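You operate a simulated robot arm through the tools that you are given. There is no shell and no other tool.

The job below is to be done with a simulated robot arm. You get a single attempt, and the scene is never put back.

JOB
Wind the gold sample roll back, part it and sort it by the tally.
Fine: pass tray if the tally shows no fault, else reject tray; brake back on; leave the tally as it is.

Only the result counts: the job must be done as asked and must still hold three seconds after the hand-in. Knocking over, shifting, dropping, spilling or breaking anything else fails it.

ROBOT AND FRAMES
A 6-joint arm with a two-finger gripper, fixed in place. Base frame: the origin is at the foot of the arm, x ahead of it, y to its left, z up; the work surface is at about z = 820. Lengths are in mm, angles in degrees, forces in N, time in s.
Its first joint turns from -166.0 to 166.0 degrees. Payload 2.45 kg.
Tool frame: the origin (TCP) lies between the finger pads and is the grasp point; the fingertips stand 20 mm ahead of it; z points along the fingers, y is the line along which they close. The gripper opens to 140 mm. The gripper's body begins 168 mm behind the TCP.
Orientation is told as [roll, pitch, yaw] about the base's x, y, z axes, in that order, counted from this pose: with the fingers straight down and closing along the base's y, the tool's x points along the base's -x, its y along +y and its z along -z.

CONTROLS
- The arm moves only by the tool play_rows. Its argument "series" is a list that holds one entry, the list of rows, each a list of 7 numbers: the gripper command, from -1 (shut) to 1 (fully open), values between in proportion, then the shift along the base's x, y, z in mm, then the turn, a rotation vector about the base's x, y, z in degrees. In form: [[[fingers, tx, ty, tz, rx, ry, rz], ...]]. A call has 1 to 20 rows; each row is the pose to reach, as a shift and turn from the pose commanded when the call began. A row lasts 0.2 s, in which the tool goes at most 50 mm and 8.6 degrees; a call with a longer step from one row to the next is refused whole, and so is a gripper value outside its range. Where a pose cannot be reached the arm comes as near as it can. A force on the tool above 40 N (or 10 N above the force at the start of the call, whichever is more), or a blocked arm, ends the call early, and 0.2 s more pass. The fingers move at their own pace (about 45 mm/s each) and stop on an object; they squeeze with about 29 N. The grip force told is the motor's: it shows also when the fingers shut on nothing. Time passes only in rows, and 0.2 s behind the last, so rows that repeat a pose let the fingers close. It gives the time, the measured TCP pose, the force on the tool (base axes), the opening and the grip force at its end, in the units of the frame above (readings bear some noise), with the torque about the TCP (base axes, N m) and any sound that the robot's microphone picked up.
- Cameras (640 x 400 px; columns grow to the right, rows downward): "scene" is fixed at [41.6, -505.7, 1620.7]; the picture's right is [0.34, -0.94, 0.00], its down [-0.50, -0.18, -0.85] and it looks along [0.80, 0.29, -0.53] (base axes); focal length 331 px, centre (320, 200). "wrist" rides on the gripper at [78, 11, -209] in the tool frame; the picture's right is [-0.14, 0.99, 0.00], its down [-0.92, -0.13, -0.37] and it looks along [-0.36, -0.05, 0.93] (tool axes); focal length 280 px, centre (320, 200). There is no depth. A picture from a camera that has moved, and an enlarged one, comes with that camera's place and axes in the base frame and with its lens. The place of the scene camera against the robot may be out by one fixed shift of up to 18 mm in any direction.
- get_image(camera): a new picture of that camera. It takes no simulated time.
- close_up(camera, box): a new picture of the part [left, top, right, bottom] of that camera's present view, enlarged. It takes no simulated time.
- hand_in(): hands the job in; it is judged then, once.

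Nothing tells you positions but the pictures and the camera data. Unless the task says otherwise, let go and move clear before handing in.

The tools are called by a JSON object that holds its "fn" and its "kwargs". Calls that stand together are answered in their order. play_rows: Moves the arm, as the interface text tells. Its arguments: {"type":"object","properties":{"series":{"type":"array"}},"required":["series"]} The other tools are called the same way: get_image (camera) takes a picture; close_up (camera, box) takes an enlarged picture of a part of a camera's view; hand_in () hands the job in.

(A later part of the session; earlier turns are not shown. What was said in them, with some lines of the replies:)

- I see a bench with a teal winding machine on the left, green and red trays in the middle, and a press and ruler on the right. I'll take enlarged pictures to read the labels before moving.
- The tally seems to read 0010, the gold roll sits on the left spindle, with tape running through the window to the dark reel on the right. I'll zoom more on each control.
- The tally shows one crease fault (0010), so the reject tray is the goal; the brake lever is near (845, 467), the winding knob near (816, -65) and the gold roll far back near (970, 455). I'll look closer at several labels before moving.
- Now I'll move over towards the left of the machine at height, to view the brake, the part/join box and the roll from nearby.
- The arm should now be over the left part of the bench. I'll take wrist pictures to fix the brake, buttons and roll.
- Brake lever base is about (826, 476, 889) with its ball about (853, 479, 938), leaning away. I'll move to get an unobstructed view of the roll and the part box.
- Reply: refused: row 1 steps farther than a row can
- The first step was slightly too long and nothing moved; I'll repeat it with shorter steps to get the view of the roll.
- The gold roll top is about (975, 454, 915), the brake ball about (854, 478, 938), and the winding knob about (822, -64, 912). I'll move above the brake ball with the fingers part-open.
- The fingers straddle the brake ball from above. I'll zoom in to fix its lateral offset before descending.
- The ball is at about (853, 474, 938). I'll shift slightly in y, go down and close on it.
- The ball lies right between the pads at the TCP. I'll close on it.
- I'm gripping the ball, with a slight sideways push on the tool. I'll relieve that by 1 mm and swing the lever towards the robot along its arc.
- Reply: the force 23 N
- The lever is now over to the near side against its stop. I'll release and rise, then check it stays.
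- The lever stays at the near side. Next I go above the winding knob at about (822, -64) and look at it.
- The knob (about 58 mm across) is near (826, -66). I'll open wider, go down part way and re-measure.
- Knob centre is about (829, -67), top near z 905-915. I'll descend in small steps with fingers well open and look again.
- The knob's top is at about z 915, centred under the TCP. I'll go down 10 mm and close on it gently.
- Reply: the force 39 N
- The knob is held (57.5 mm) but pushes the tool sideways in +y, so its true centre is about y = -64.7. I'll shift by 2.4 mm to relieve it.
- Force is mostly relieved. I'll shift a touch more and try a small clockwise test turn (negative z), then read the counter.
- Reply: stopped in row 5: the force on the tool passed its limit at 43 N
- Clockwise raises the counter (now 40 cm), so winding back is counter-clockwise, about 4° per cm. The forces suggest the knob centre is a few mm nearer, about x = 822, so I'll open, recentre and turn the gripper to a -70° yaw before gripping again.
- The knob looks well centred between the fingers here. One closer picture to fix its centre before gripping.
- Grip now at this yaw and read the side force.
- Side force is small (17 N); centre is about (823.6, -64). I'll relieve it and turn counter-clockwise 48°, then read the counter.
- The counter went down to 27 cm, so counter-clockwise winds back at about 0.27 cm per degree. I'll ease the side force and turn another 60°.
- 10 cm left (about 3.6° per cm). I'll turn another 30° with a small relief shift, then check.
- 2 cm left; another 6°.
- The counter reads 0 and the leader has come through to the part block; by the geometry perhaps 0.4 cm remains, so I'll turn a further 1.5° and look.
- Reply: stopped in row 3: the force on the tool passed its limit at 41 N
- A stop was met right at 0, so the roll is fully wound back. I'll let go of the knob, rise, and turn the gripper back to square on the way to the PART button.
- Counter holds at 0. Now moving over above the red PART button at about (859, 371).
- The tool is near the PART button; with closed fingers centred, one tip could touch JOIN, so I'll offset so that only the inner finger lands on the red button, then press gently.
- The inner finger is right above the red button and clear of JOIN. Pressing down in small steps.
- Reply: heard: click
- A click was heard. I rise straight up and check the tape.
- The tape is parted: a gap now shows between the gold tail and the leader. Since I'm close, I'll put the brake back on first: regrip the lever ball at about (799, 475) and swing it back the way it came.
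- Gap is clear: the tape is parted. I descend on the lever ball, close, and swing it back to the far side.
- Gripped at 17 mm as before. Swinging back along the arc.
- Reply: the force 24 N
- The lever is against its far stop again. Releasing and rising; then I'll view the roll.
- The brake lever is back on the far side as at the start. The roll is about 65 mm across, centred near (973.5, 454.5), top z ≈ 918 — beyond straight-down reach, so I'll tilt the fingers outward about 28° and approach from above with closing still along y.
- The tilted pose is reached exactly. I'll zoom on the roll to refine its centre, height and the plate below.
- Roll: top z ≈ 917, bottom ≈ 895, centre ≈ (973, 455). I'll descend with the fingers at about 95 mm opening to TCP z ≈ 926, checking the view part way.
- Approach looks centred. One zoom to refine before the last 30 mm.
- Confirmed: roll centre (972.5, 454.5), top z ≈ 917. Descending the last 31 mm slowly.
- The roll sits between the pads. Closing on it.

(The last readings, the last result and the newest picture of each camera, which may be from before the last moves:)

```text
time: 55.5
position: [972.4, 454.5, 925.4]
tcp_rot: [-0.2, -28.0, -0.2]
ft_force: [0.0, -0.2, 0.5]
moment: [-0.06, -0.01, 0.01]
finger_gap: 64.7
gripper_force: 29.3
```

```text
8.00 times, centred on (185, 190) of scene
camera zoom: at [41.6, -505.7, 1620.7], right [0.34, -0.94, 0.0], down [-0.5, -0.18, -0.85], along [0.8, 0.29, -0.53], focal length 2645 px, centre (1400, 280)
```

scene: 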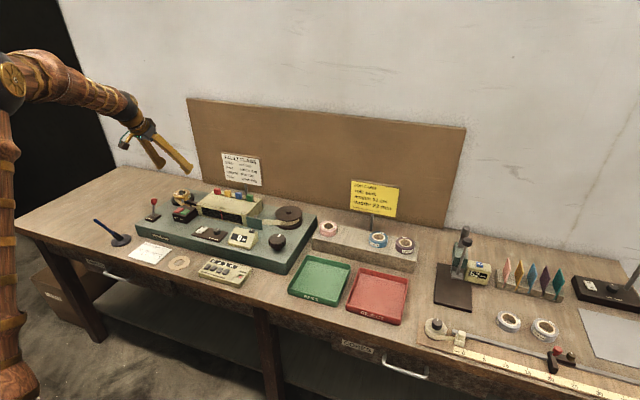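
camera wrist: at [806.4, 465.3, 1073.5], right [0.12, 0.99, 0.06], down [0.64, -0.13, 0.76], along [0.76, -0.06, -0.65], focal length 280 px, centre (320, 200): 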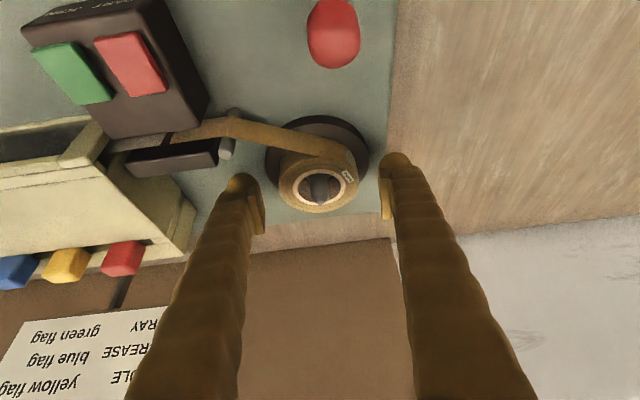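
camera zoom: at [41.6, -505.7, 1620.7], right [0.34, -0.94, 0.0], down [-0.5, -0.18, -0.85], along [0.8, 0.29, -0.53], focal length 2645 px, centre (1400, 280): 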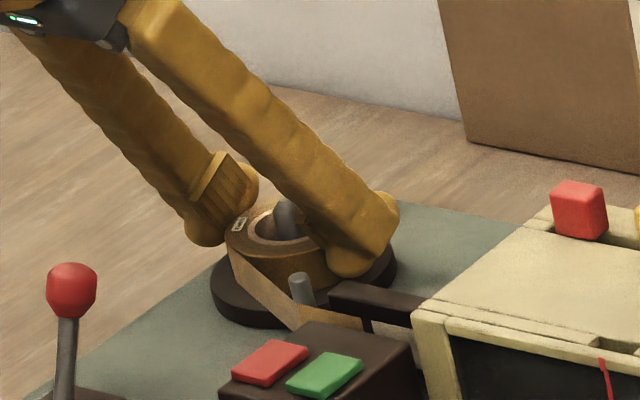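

The roll is gripped at 64.7 mm with no side load. Lifting straight up slowly.

{"fn": "play_rows", "kwargs": {"series": [[[-1, 0, 0, 4, 0, 0, 0], [-1, 0, 0, 9, 0, 0, 0], [-1, 0, 0, 15, 0, 0, 0], [-1, 0, 0, 22, 0, 0, 0], [-1, 0, 0, 30, 0, 0, 0], [-1, 0, 0, 38, 0, 0, 0], [-1, 0, 0, 46, 0, 0, 0], [-1, 0, 0, 55, 0, 0, 0]]]}}

{"fn": "get_image", "kwargs": {"camera": "wrist"}}

{"fn": "close_up", "kwargs": {"camera": "scene", "box": [145, 150, 241, 210]}}

```text
time: 57.2
position: [973.0, 455.9, 981.2]
tcp_rot: [-0.1, -28.0, -0.1]
ft_force: [-0.4, -0.5, -0.3]
moment: [-0.01, -0.01, 0.0]
finger_gap: 64.2
gripper_force: 28.4
```

```text
taken
camera wrist: at [806.1, 465.4, 1128.1], right [0.12, 0.99, 0.06], down [0.64, -0.13, 0.76], along [0.76, -0.05, -0.65], focal length 280 px, centre (320, 200)
```

wrist: 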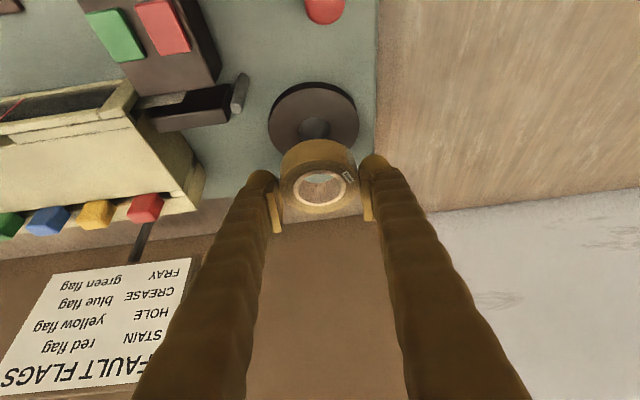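

```text
6.67 times, centred on (193, 180) of scene
camera zoom: at [41.6, -505.7, 1620.7], right [0.34, -0.94, 0.0], down [-0.5, -0.18, -0.85], along [0.8, 0.29, -0.53], focal length 2204 px, centre (1167, 333)
```

zoom: 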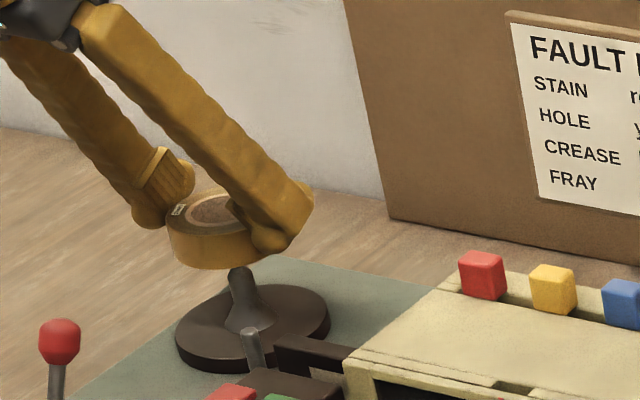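

The roll is lifted clear of the spindle and held level. I'll raise it more and carry it, keeping the same tilt, towards the red tray.

{"fn": "play_rows", "kwargs": {"series": [[[-1, 0, 0, 35, 0, 0, 0], [-1, 0, 0, 70, 0, 0, 0], [-1, -20, -30, 80, 0, 0, 0], [-1, -45, -65, 80, 0, 0, 0], [-1, -70, -100, 80, 0, 0, 0], [-1, -95, -135, 80, 0, 0, 0], [-1, -115, -172, 80, 0, 0, 0], [-1, -130, -211, 80, 0, 0, 0], [-1, -140, -252, 80, 0, 0, 0], [-1, -150, -293, 80, 0, 0, 0], [-1, -155, -335, 80, 0, 0, 0], [-1, -160, -377, 80, 0, 0, 0], [-1, -165, -419, 80, 0, 0, 0], [-1, -170, -461, 80, 0, 0, 0], [-1, -175, -503, 80, 0, 0, 0], [-1, -180, -545, 80, 0, 0, 0], [-1, -185, -587, 80, 0, 0, 0], [-1, -190, -629, 80, 0, 0, 0], [-1, -195, -671, 80, 0, 0, 0], [-1, -195, -700, 80, 0, 0, 0]]]}}

{"fn": "get_image", "kwargs": {"camera": "wrist"}}

{"fn": "get_image", "kwargs": {"camera": "scene"}}

```text
time: 61.5
position: [777.5, -243.6, 1059.5]
tcp_rot: [-0.2, -28.0, -0.1]
ft_force: [-0.5, 0.4, -1.7]
moment: [0.0, 0.0, 0.02]
finger_gap: 64.2
gripper_force: 29.1
```

```text
taken
camera wrist: at [610.6, -234.8, 1207.3], right [0.12, 0.99, 0.06], down [0.64, -0.13, 0.76], along [0.76, -0.06, -0.65], focal length 280 px, centre (320, 200)
```

wrist: 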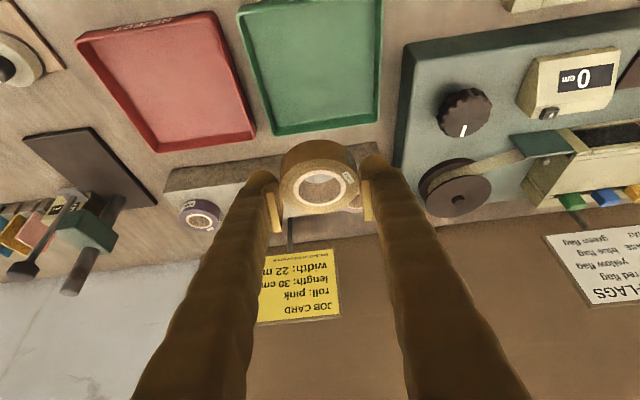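

```text
taken
```

scene: 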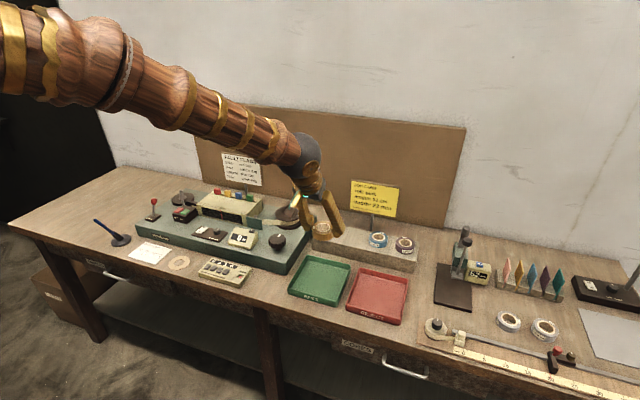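

The roll is held level. The red tray's rim spans about x 697–862, y -503 to -342, so its centre is about (779, -425). Moving over it and starting down.

{"fn": "play_rows", "kwargs": {"series": [[[-1, 0, -40, 0, 0, 0, 0], [-1, 0, -80, 0, 0, 0, 0], [-1, 0, -120, 0, 0, 0, 0], [-1, 0, -155, -10, 0, 0, 0], [-1, 0, -182, -30, 0, 0, 0], [-1, 0, -182, -65, 0, 0, 0], [-1, 0, -182, -100, 0, 0, 0], [-1, 0, -182, -120, 0, 0, 0], [-1, 0, -182, -120, 0, 0, 0]]]}}

{"fn": "get_image", "kwargs": {"camera": "wrist"}}

{"fn": "close_up", "kwargs": {"camera": "scene", "box": [300, 200, 460, 330]}}

```text
time: 63.5
position: [776.5, -427.0, 940.4]
tcp_rot: [-0.3, -28.0, 0.0]
ft_force: [0.8, -0.2, -1.1]
moment: [-0.02, 0.01, 0.0]
finger_gap: 64.0
gripper_force: 29.0
```

```text
taken
camera wrist: at [611.0, -416.9, 1087.7], right [0.12, 0.99, 0.06], down [0.64, -0.13, 0.76], along [0.76, -0.05, -0.65], focal length 280 px, centre (320, 200)
```

wrist: 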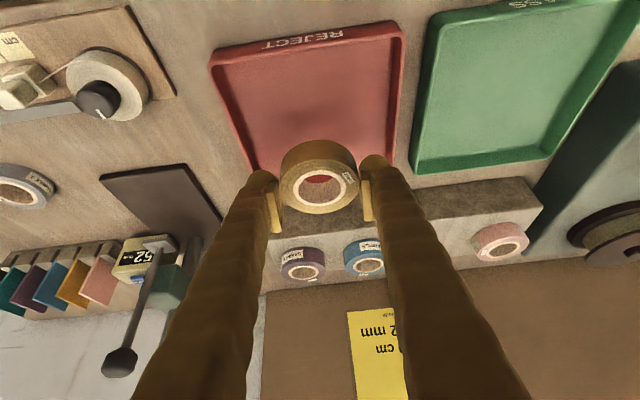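

```text
3.08 times, centred on (380, 265) of scene
camera zoom: at [41.6, -505.7, 1620.7], right [0.34, -0.94, 0.0], down [-0.5, -0.18, -0.85], along [0.8, 0.29, -0.53], focal length 1017 px, centre (135, 0)
```

zoom: 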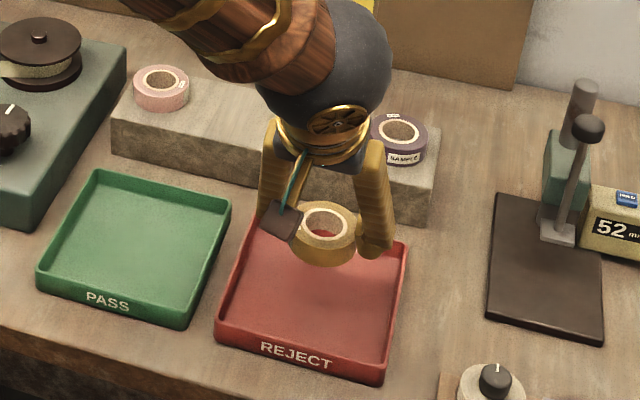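

The roll is above the red REJECT tray, centred. Lowering to just above its floor.

{"fn": "play_rows", "kwargs": {"series": [[[-1, 0, 2, -25, 0, 0, 0], [-1, 0, 2, -50, 0, 0, 0], [-1, 0, 2, -65, 0, 0, 0], [-1, 0, 2, -75, 0, 0, 0], [-1, 0, 2, -75, 0, 0, 0]]]}}

{"fn": "close_up", "kwargs": {"camera": "wrist", "box": [200, 60, 440, 210]}}

{"fn": "close_up", "kwargs": {"camera": "scene", "box": [320, 235, 432, 325]}}

```text
time: 64.7
position: [779.5, -424.7, 866.5]
tcp_rot: [-0.2, -27.9, -0.1]
ft_force: [-0.1, -1.0, 0.3]
moment: [-0.04, -0.03, 0.0]
finger_gap: 63.9
gripper_force: 29.5
```

```text
2.67 times, centred on (320, 135) of wrist
camera zoom: at [611.5, -414.8, 1012.7], right [0.12, 0.99, 0.06], down [0.64, -0.13, 0.76], along [0.76, -0.05, -0.65], focal length 748 px, centre (320, 373)
```

zoom: 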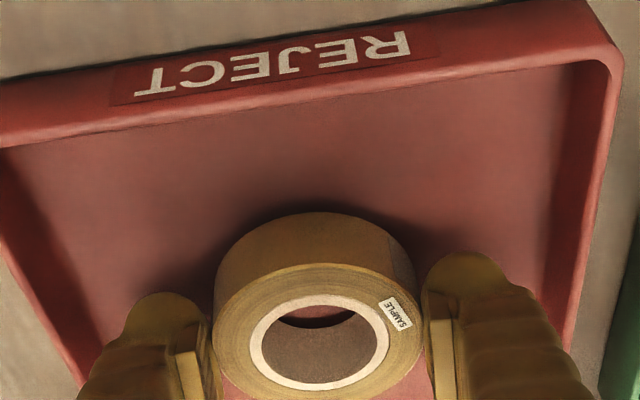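

```text
4.44 times, centred on (376, 280) of scene
camera zoom: at [41.6, -505.7, 1620.7], right [0.34, -0.94, 0.0], down [-0.5, -0.18, -0.85], along [0.8, 0.29, -0.53], focal length 1470 px, centre (71, -156)
```

zoom: 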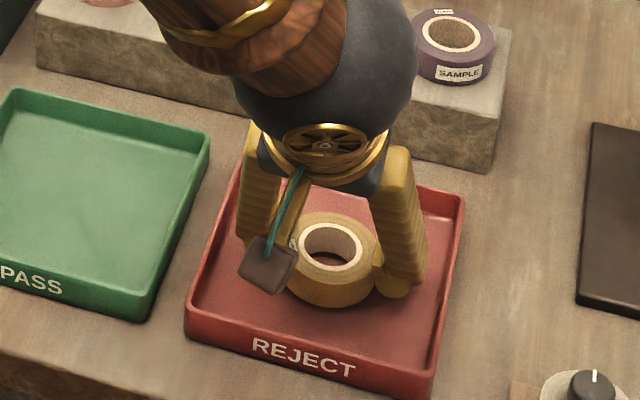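

The roll hovers over the tray floor, well inside the walls. Lowering in small steps to feel contact.

{"fn": "play_rows", "kwargs": {"series": [[[-1, 0, 0, -2, 0, 0, 0], [-1, 0, 0, -4, 0, 0, 0], [-1, 0, 0, -6, 0, 0, 0], [-1, 0, 0, -7, 0, 0, 0]]]}}

{"fn": "close_up", "kwargs": {"camera": "wrist", "box": [200, 60, 440, 210]}}

```text
time: 65.7
position: [777.8, -425.1, 857.9]
tcp_rot: [-0.2, -28.2, 0.0]
ft_force: [-0.9, 1.0, 3.8]
moment: [-0.05, 0.02, 0.02]
finger_gap: 64.1
gripper_force: 29.3
```

```text
2.67 times, centred on (320, 135) of wrist
camera zoom: at [611.8, -414.9, 1005.6], right [0.12, 0.99, 0.06], down [0.64, -0.13, 0.76], along [0.76, -0.05, -0.65], focal length 748 px, centre (320, 373)
```

zoom: 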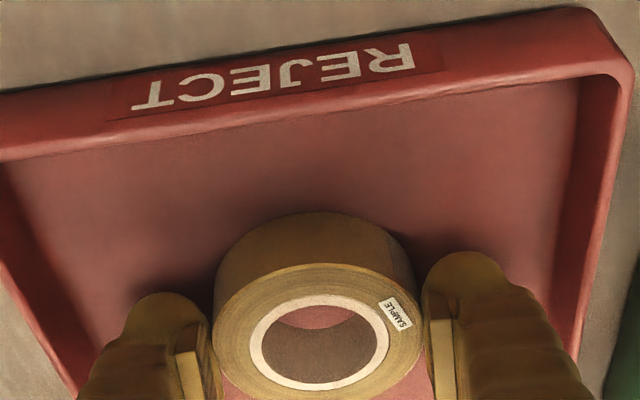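

A first hint of contact (3.8 N). One more millimetre to confirm.

{"fn": "play_rows", "kwargs": {"series": [[[-1, 0, 0, -1, 0, 0, 0], [-1, 0, 0, -1, 0, 0, 0]]]}}

```text
time: 66.2
position: [779.1, -425.9, 858.3]
tcp_rot: [-0.2, -28.1, -0.1]
ft_force: [-4.6, 5.3, 24.0]
moment: [-0.01, 0.0, 0.06]
finger_gap: 63.9
gripper_force: 29.0
```

Firm contact: the roll is on the tray floor. I'll ease 1 mm, open gently to about 82 mm and rise straight up.

{"fn": "play_rows", "kwargs": {"series": [[[-1, 0, 0, 1, 0, 0, 0], [-0.08, 0, 0, 1, 0, 0, 0], [0.02, 0, 0, 1, 0, 0, 0], [0.17, 0, 0, 1, 0, 0, 0], [0.17, 0, 0, 1, 0, 0, 0], [0.17, 0, 0, 8, 0, 0, 0], [0.17, 0, 0, 25, 0, 0, 0], [0.17, 0, 0, 60, 0, 0, 0], [0.17, 0, 0, 100, 0, 0, 0], [0.17, 0, 0, 145, 0, 0, 0], [0.17, 0, 0, 180, 0, 0, 0], [0.17, 0, 0, 180, 0, 0, 0]]]}}

{"fn": "get_image", "kwargs": {"camera": "wrist"}}

{"fn": "get_image", "kwargs": {"camera": "scene"}}

```text
time: 68.8
position: [777.4, -424.9, 1038.3]
tcp_rot: [-0.2, -28.0, -0.1]
ft_force: [0.4, 0.0, 0.8]
moment: [0.02, -0.01, 0.03]
finger_gap: 81.7
gripper_force: 0.1
```

```text
taken
camera wrist: at [611.4, -415.0, 1185.7], right [0.12, 0.99, 0.06], down [0.64, -0.13, 0.76], along [0.76, -0.06, -0.65], focal length 280 px, centre (320, 200)
```

wrist: 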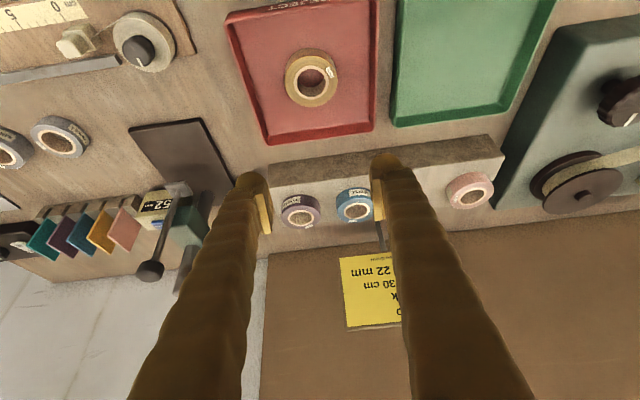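

```text
taken
```

scene: 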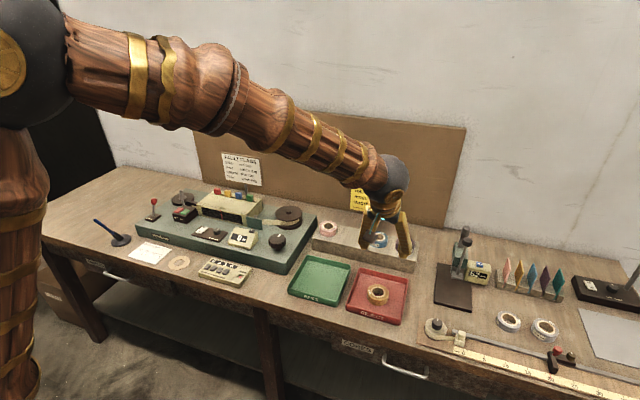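

The roll lies flat in the red tray. I'll move the arm up and clear, then check the brake, tally and everything else.

{"fn": "play_rows", "kwargs": {"series": [[[0.17, -10, 0, 40, 0, 7, 0], [0.17, -20, 0, 80, 0, 14, 0], [0.17, -30, 10, 120, 0, 21, 0], [0.17, -50, 30, 150, 0, 28, 0], [0.17, -80, 60, 170, 0, 28, 0], [0.17, -80, 60, 170, 0, 28, 0]]]}}

{"fn": "close_up", "kwargs": {"camera": "scene", "box": [135, 185, 215, 235]}}

{"fn": "close_up", "kwargs": {"camera": "scene", "box": [130, 170, 330, 295]}}

{"fn": "close_up", "kwargs": {"camera": "scene", "box": [280, 170, 440, 330]}}

{"fn": "close_up", "kwargs": {"camera": "scene", "box": [190, 250, 270, 300]}}

{"fn": "get_image", "kwargs": {"camera": "scene"}}

```text
time: 70.2
position: [697.6, -365.9, 1206.2]
tcp_rot: [-0.2, 0.0, -0.2]
ft_force: [0.6, -0.7, -0.4]
moment: [0.0, 0.05, -0.02]
finger_gap: 82.1
gripper_force: 0.0
```

```text
8.00 times, centred on (175, 210) of scene
camera zoom: at [41.6, -505.7, 1620.7], right [0.34, -0.94, 0.0], down [-0.5, -0.18, -0.85], along [0.8, 0.29, -0.53], focal length 2645 px, centre (1480, 120)
```

zoom: 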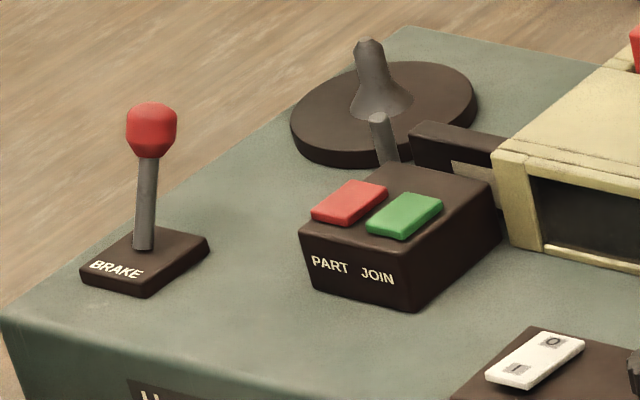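

```text
3.20 times, centred on (230, 232) of scene
camera zoom: at [41.6, -505.7, 1620.7], right [0.34, -0.94, 0.0], down [-0.5, -0.18, -0.85], along [0.8, 0.29, -0.53], focal length 1058 px, centre (608, 96)
```

zoom: 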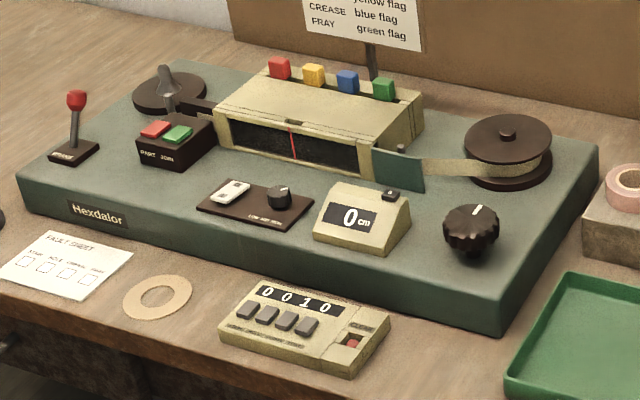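

```text
2.50 times, centred on (360, 250) of scene
camera zoom: at [41.6, -505.7, 1620.7], right [0.34, -0.94, 0.0], down [-0.5, -0.18, -0.85], along [0.8, 0.29, -0.53], focal length 827 px, centre (220, 75)
```

zoom: 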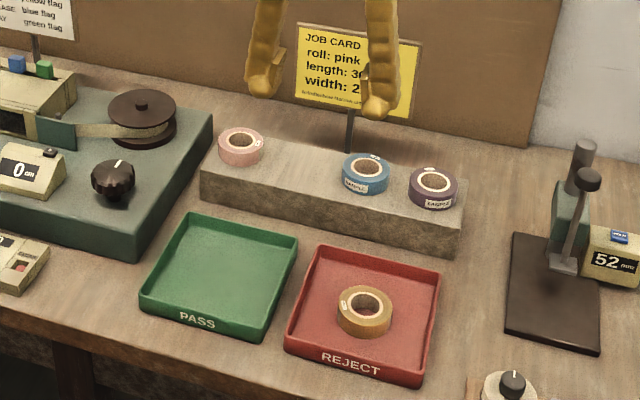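

```text
8.00 times, centred on (230, 275) of scene
camera zoom: at [41.6, -505.7, 1620.7], right [0.34, -0.94, 0.0], down [-0.5, -0.18, -0.85], along [0.8, 0.29, -0.53], focal length 2645 px, centre (1040, -400)
```

zoom: 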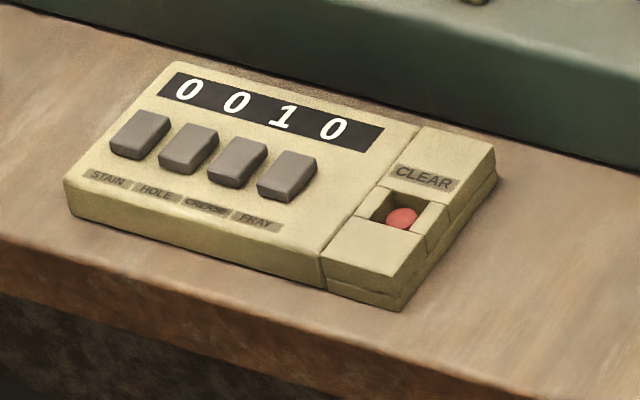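

```text
taken
```

scene: 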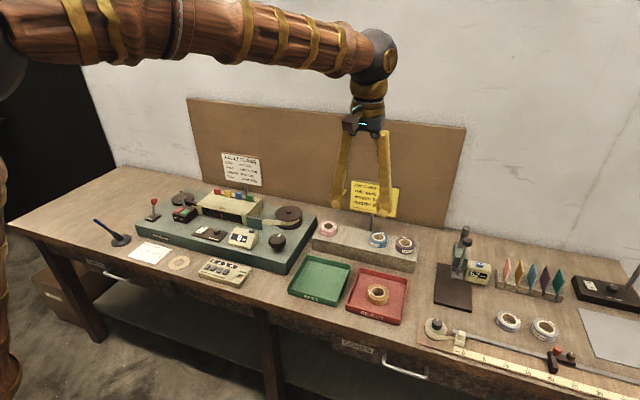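

The brake lever is back exactly where it started. The counter reads 0, the tally still shows 0010 and the gold roll lies flat in the REJECT tray. Nothing else has moved and the arm is clear, so I'm handing in.

{"fn": "hand_in", "kwargs": {}}

```text
The job is handed in.
```

The gold sample roll is wound back, parted and lying flat in the red REJECT tray; I've handed the job in but haven't seen the verdict.

- **Winding back:** I released the brake and turned the winding knob until the counter read 0 cm and it met a stop. My first test turn went the wrong way and took the counter from 36 to 40 cm before I reversed it.
- **Parting:** I pressed the red PART button once. It clicked, and a gap showed between the gold tape and the leader.
- **Sorting:** The tally showed 0010, one crease fault, so the roll went to the reject tray.
- **Brake and tally:** The brake lever is back in its starting position, and the tally still reads 0010.

In the last pictures nothing else had moved, and the arm was well clear of the bench.
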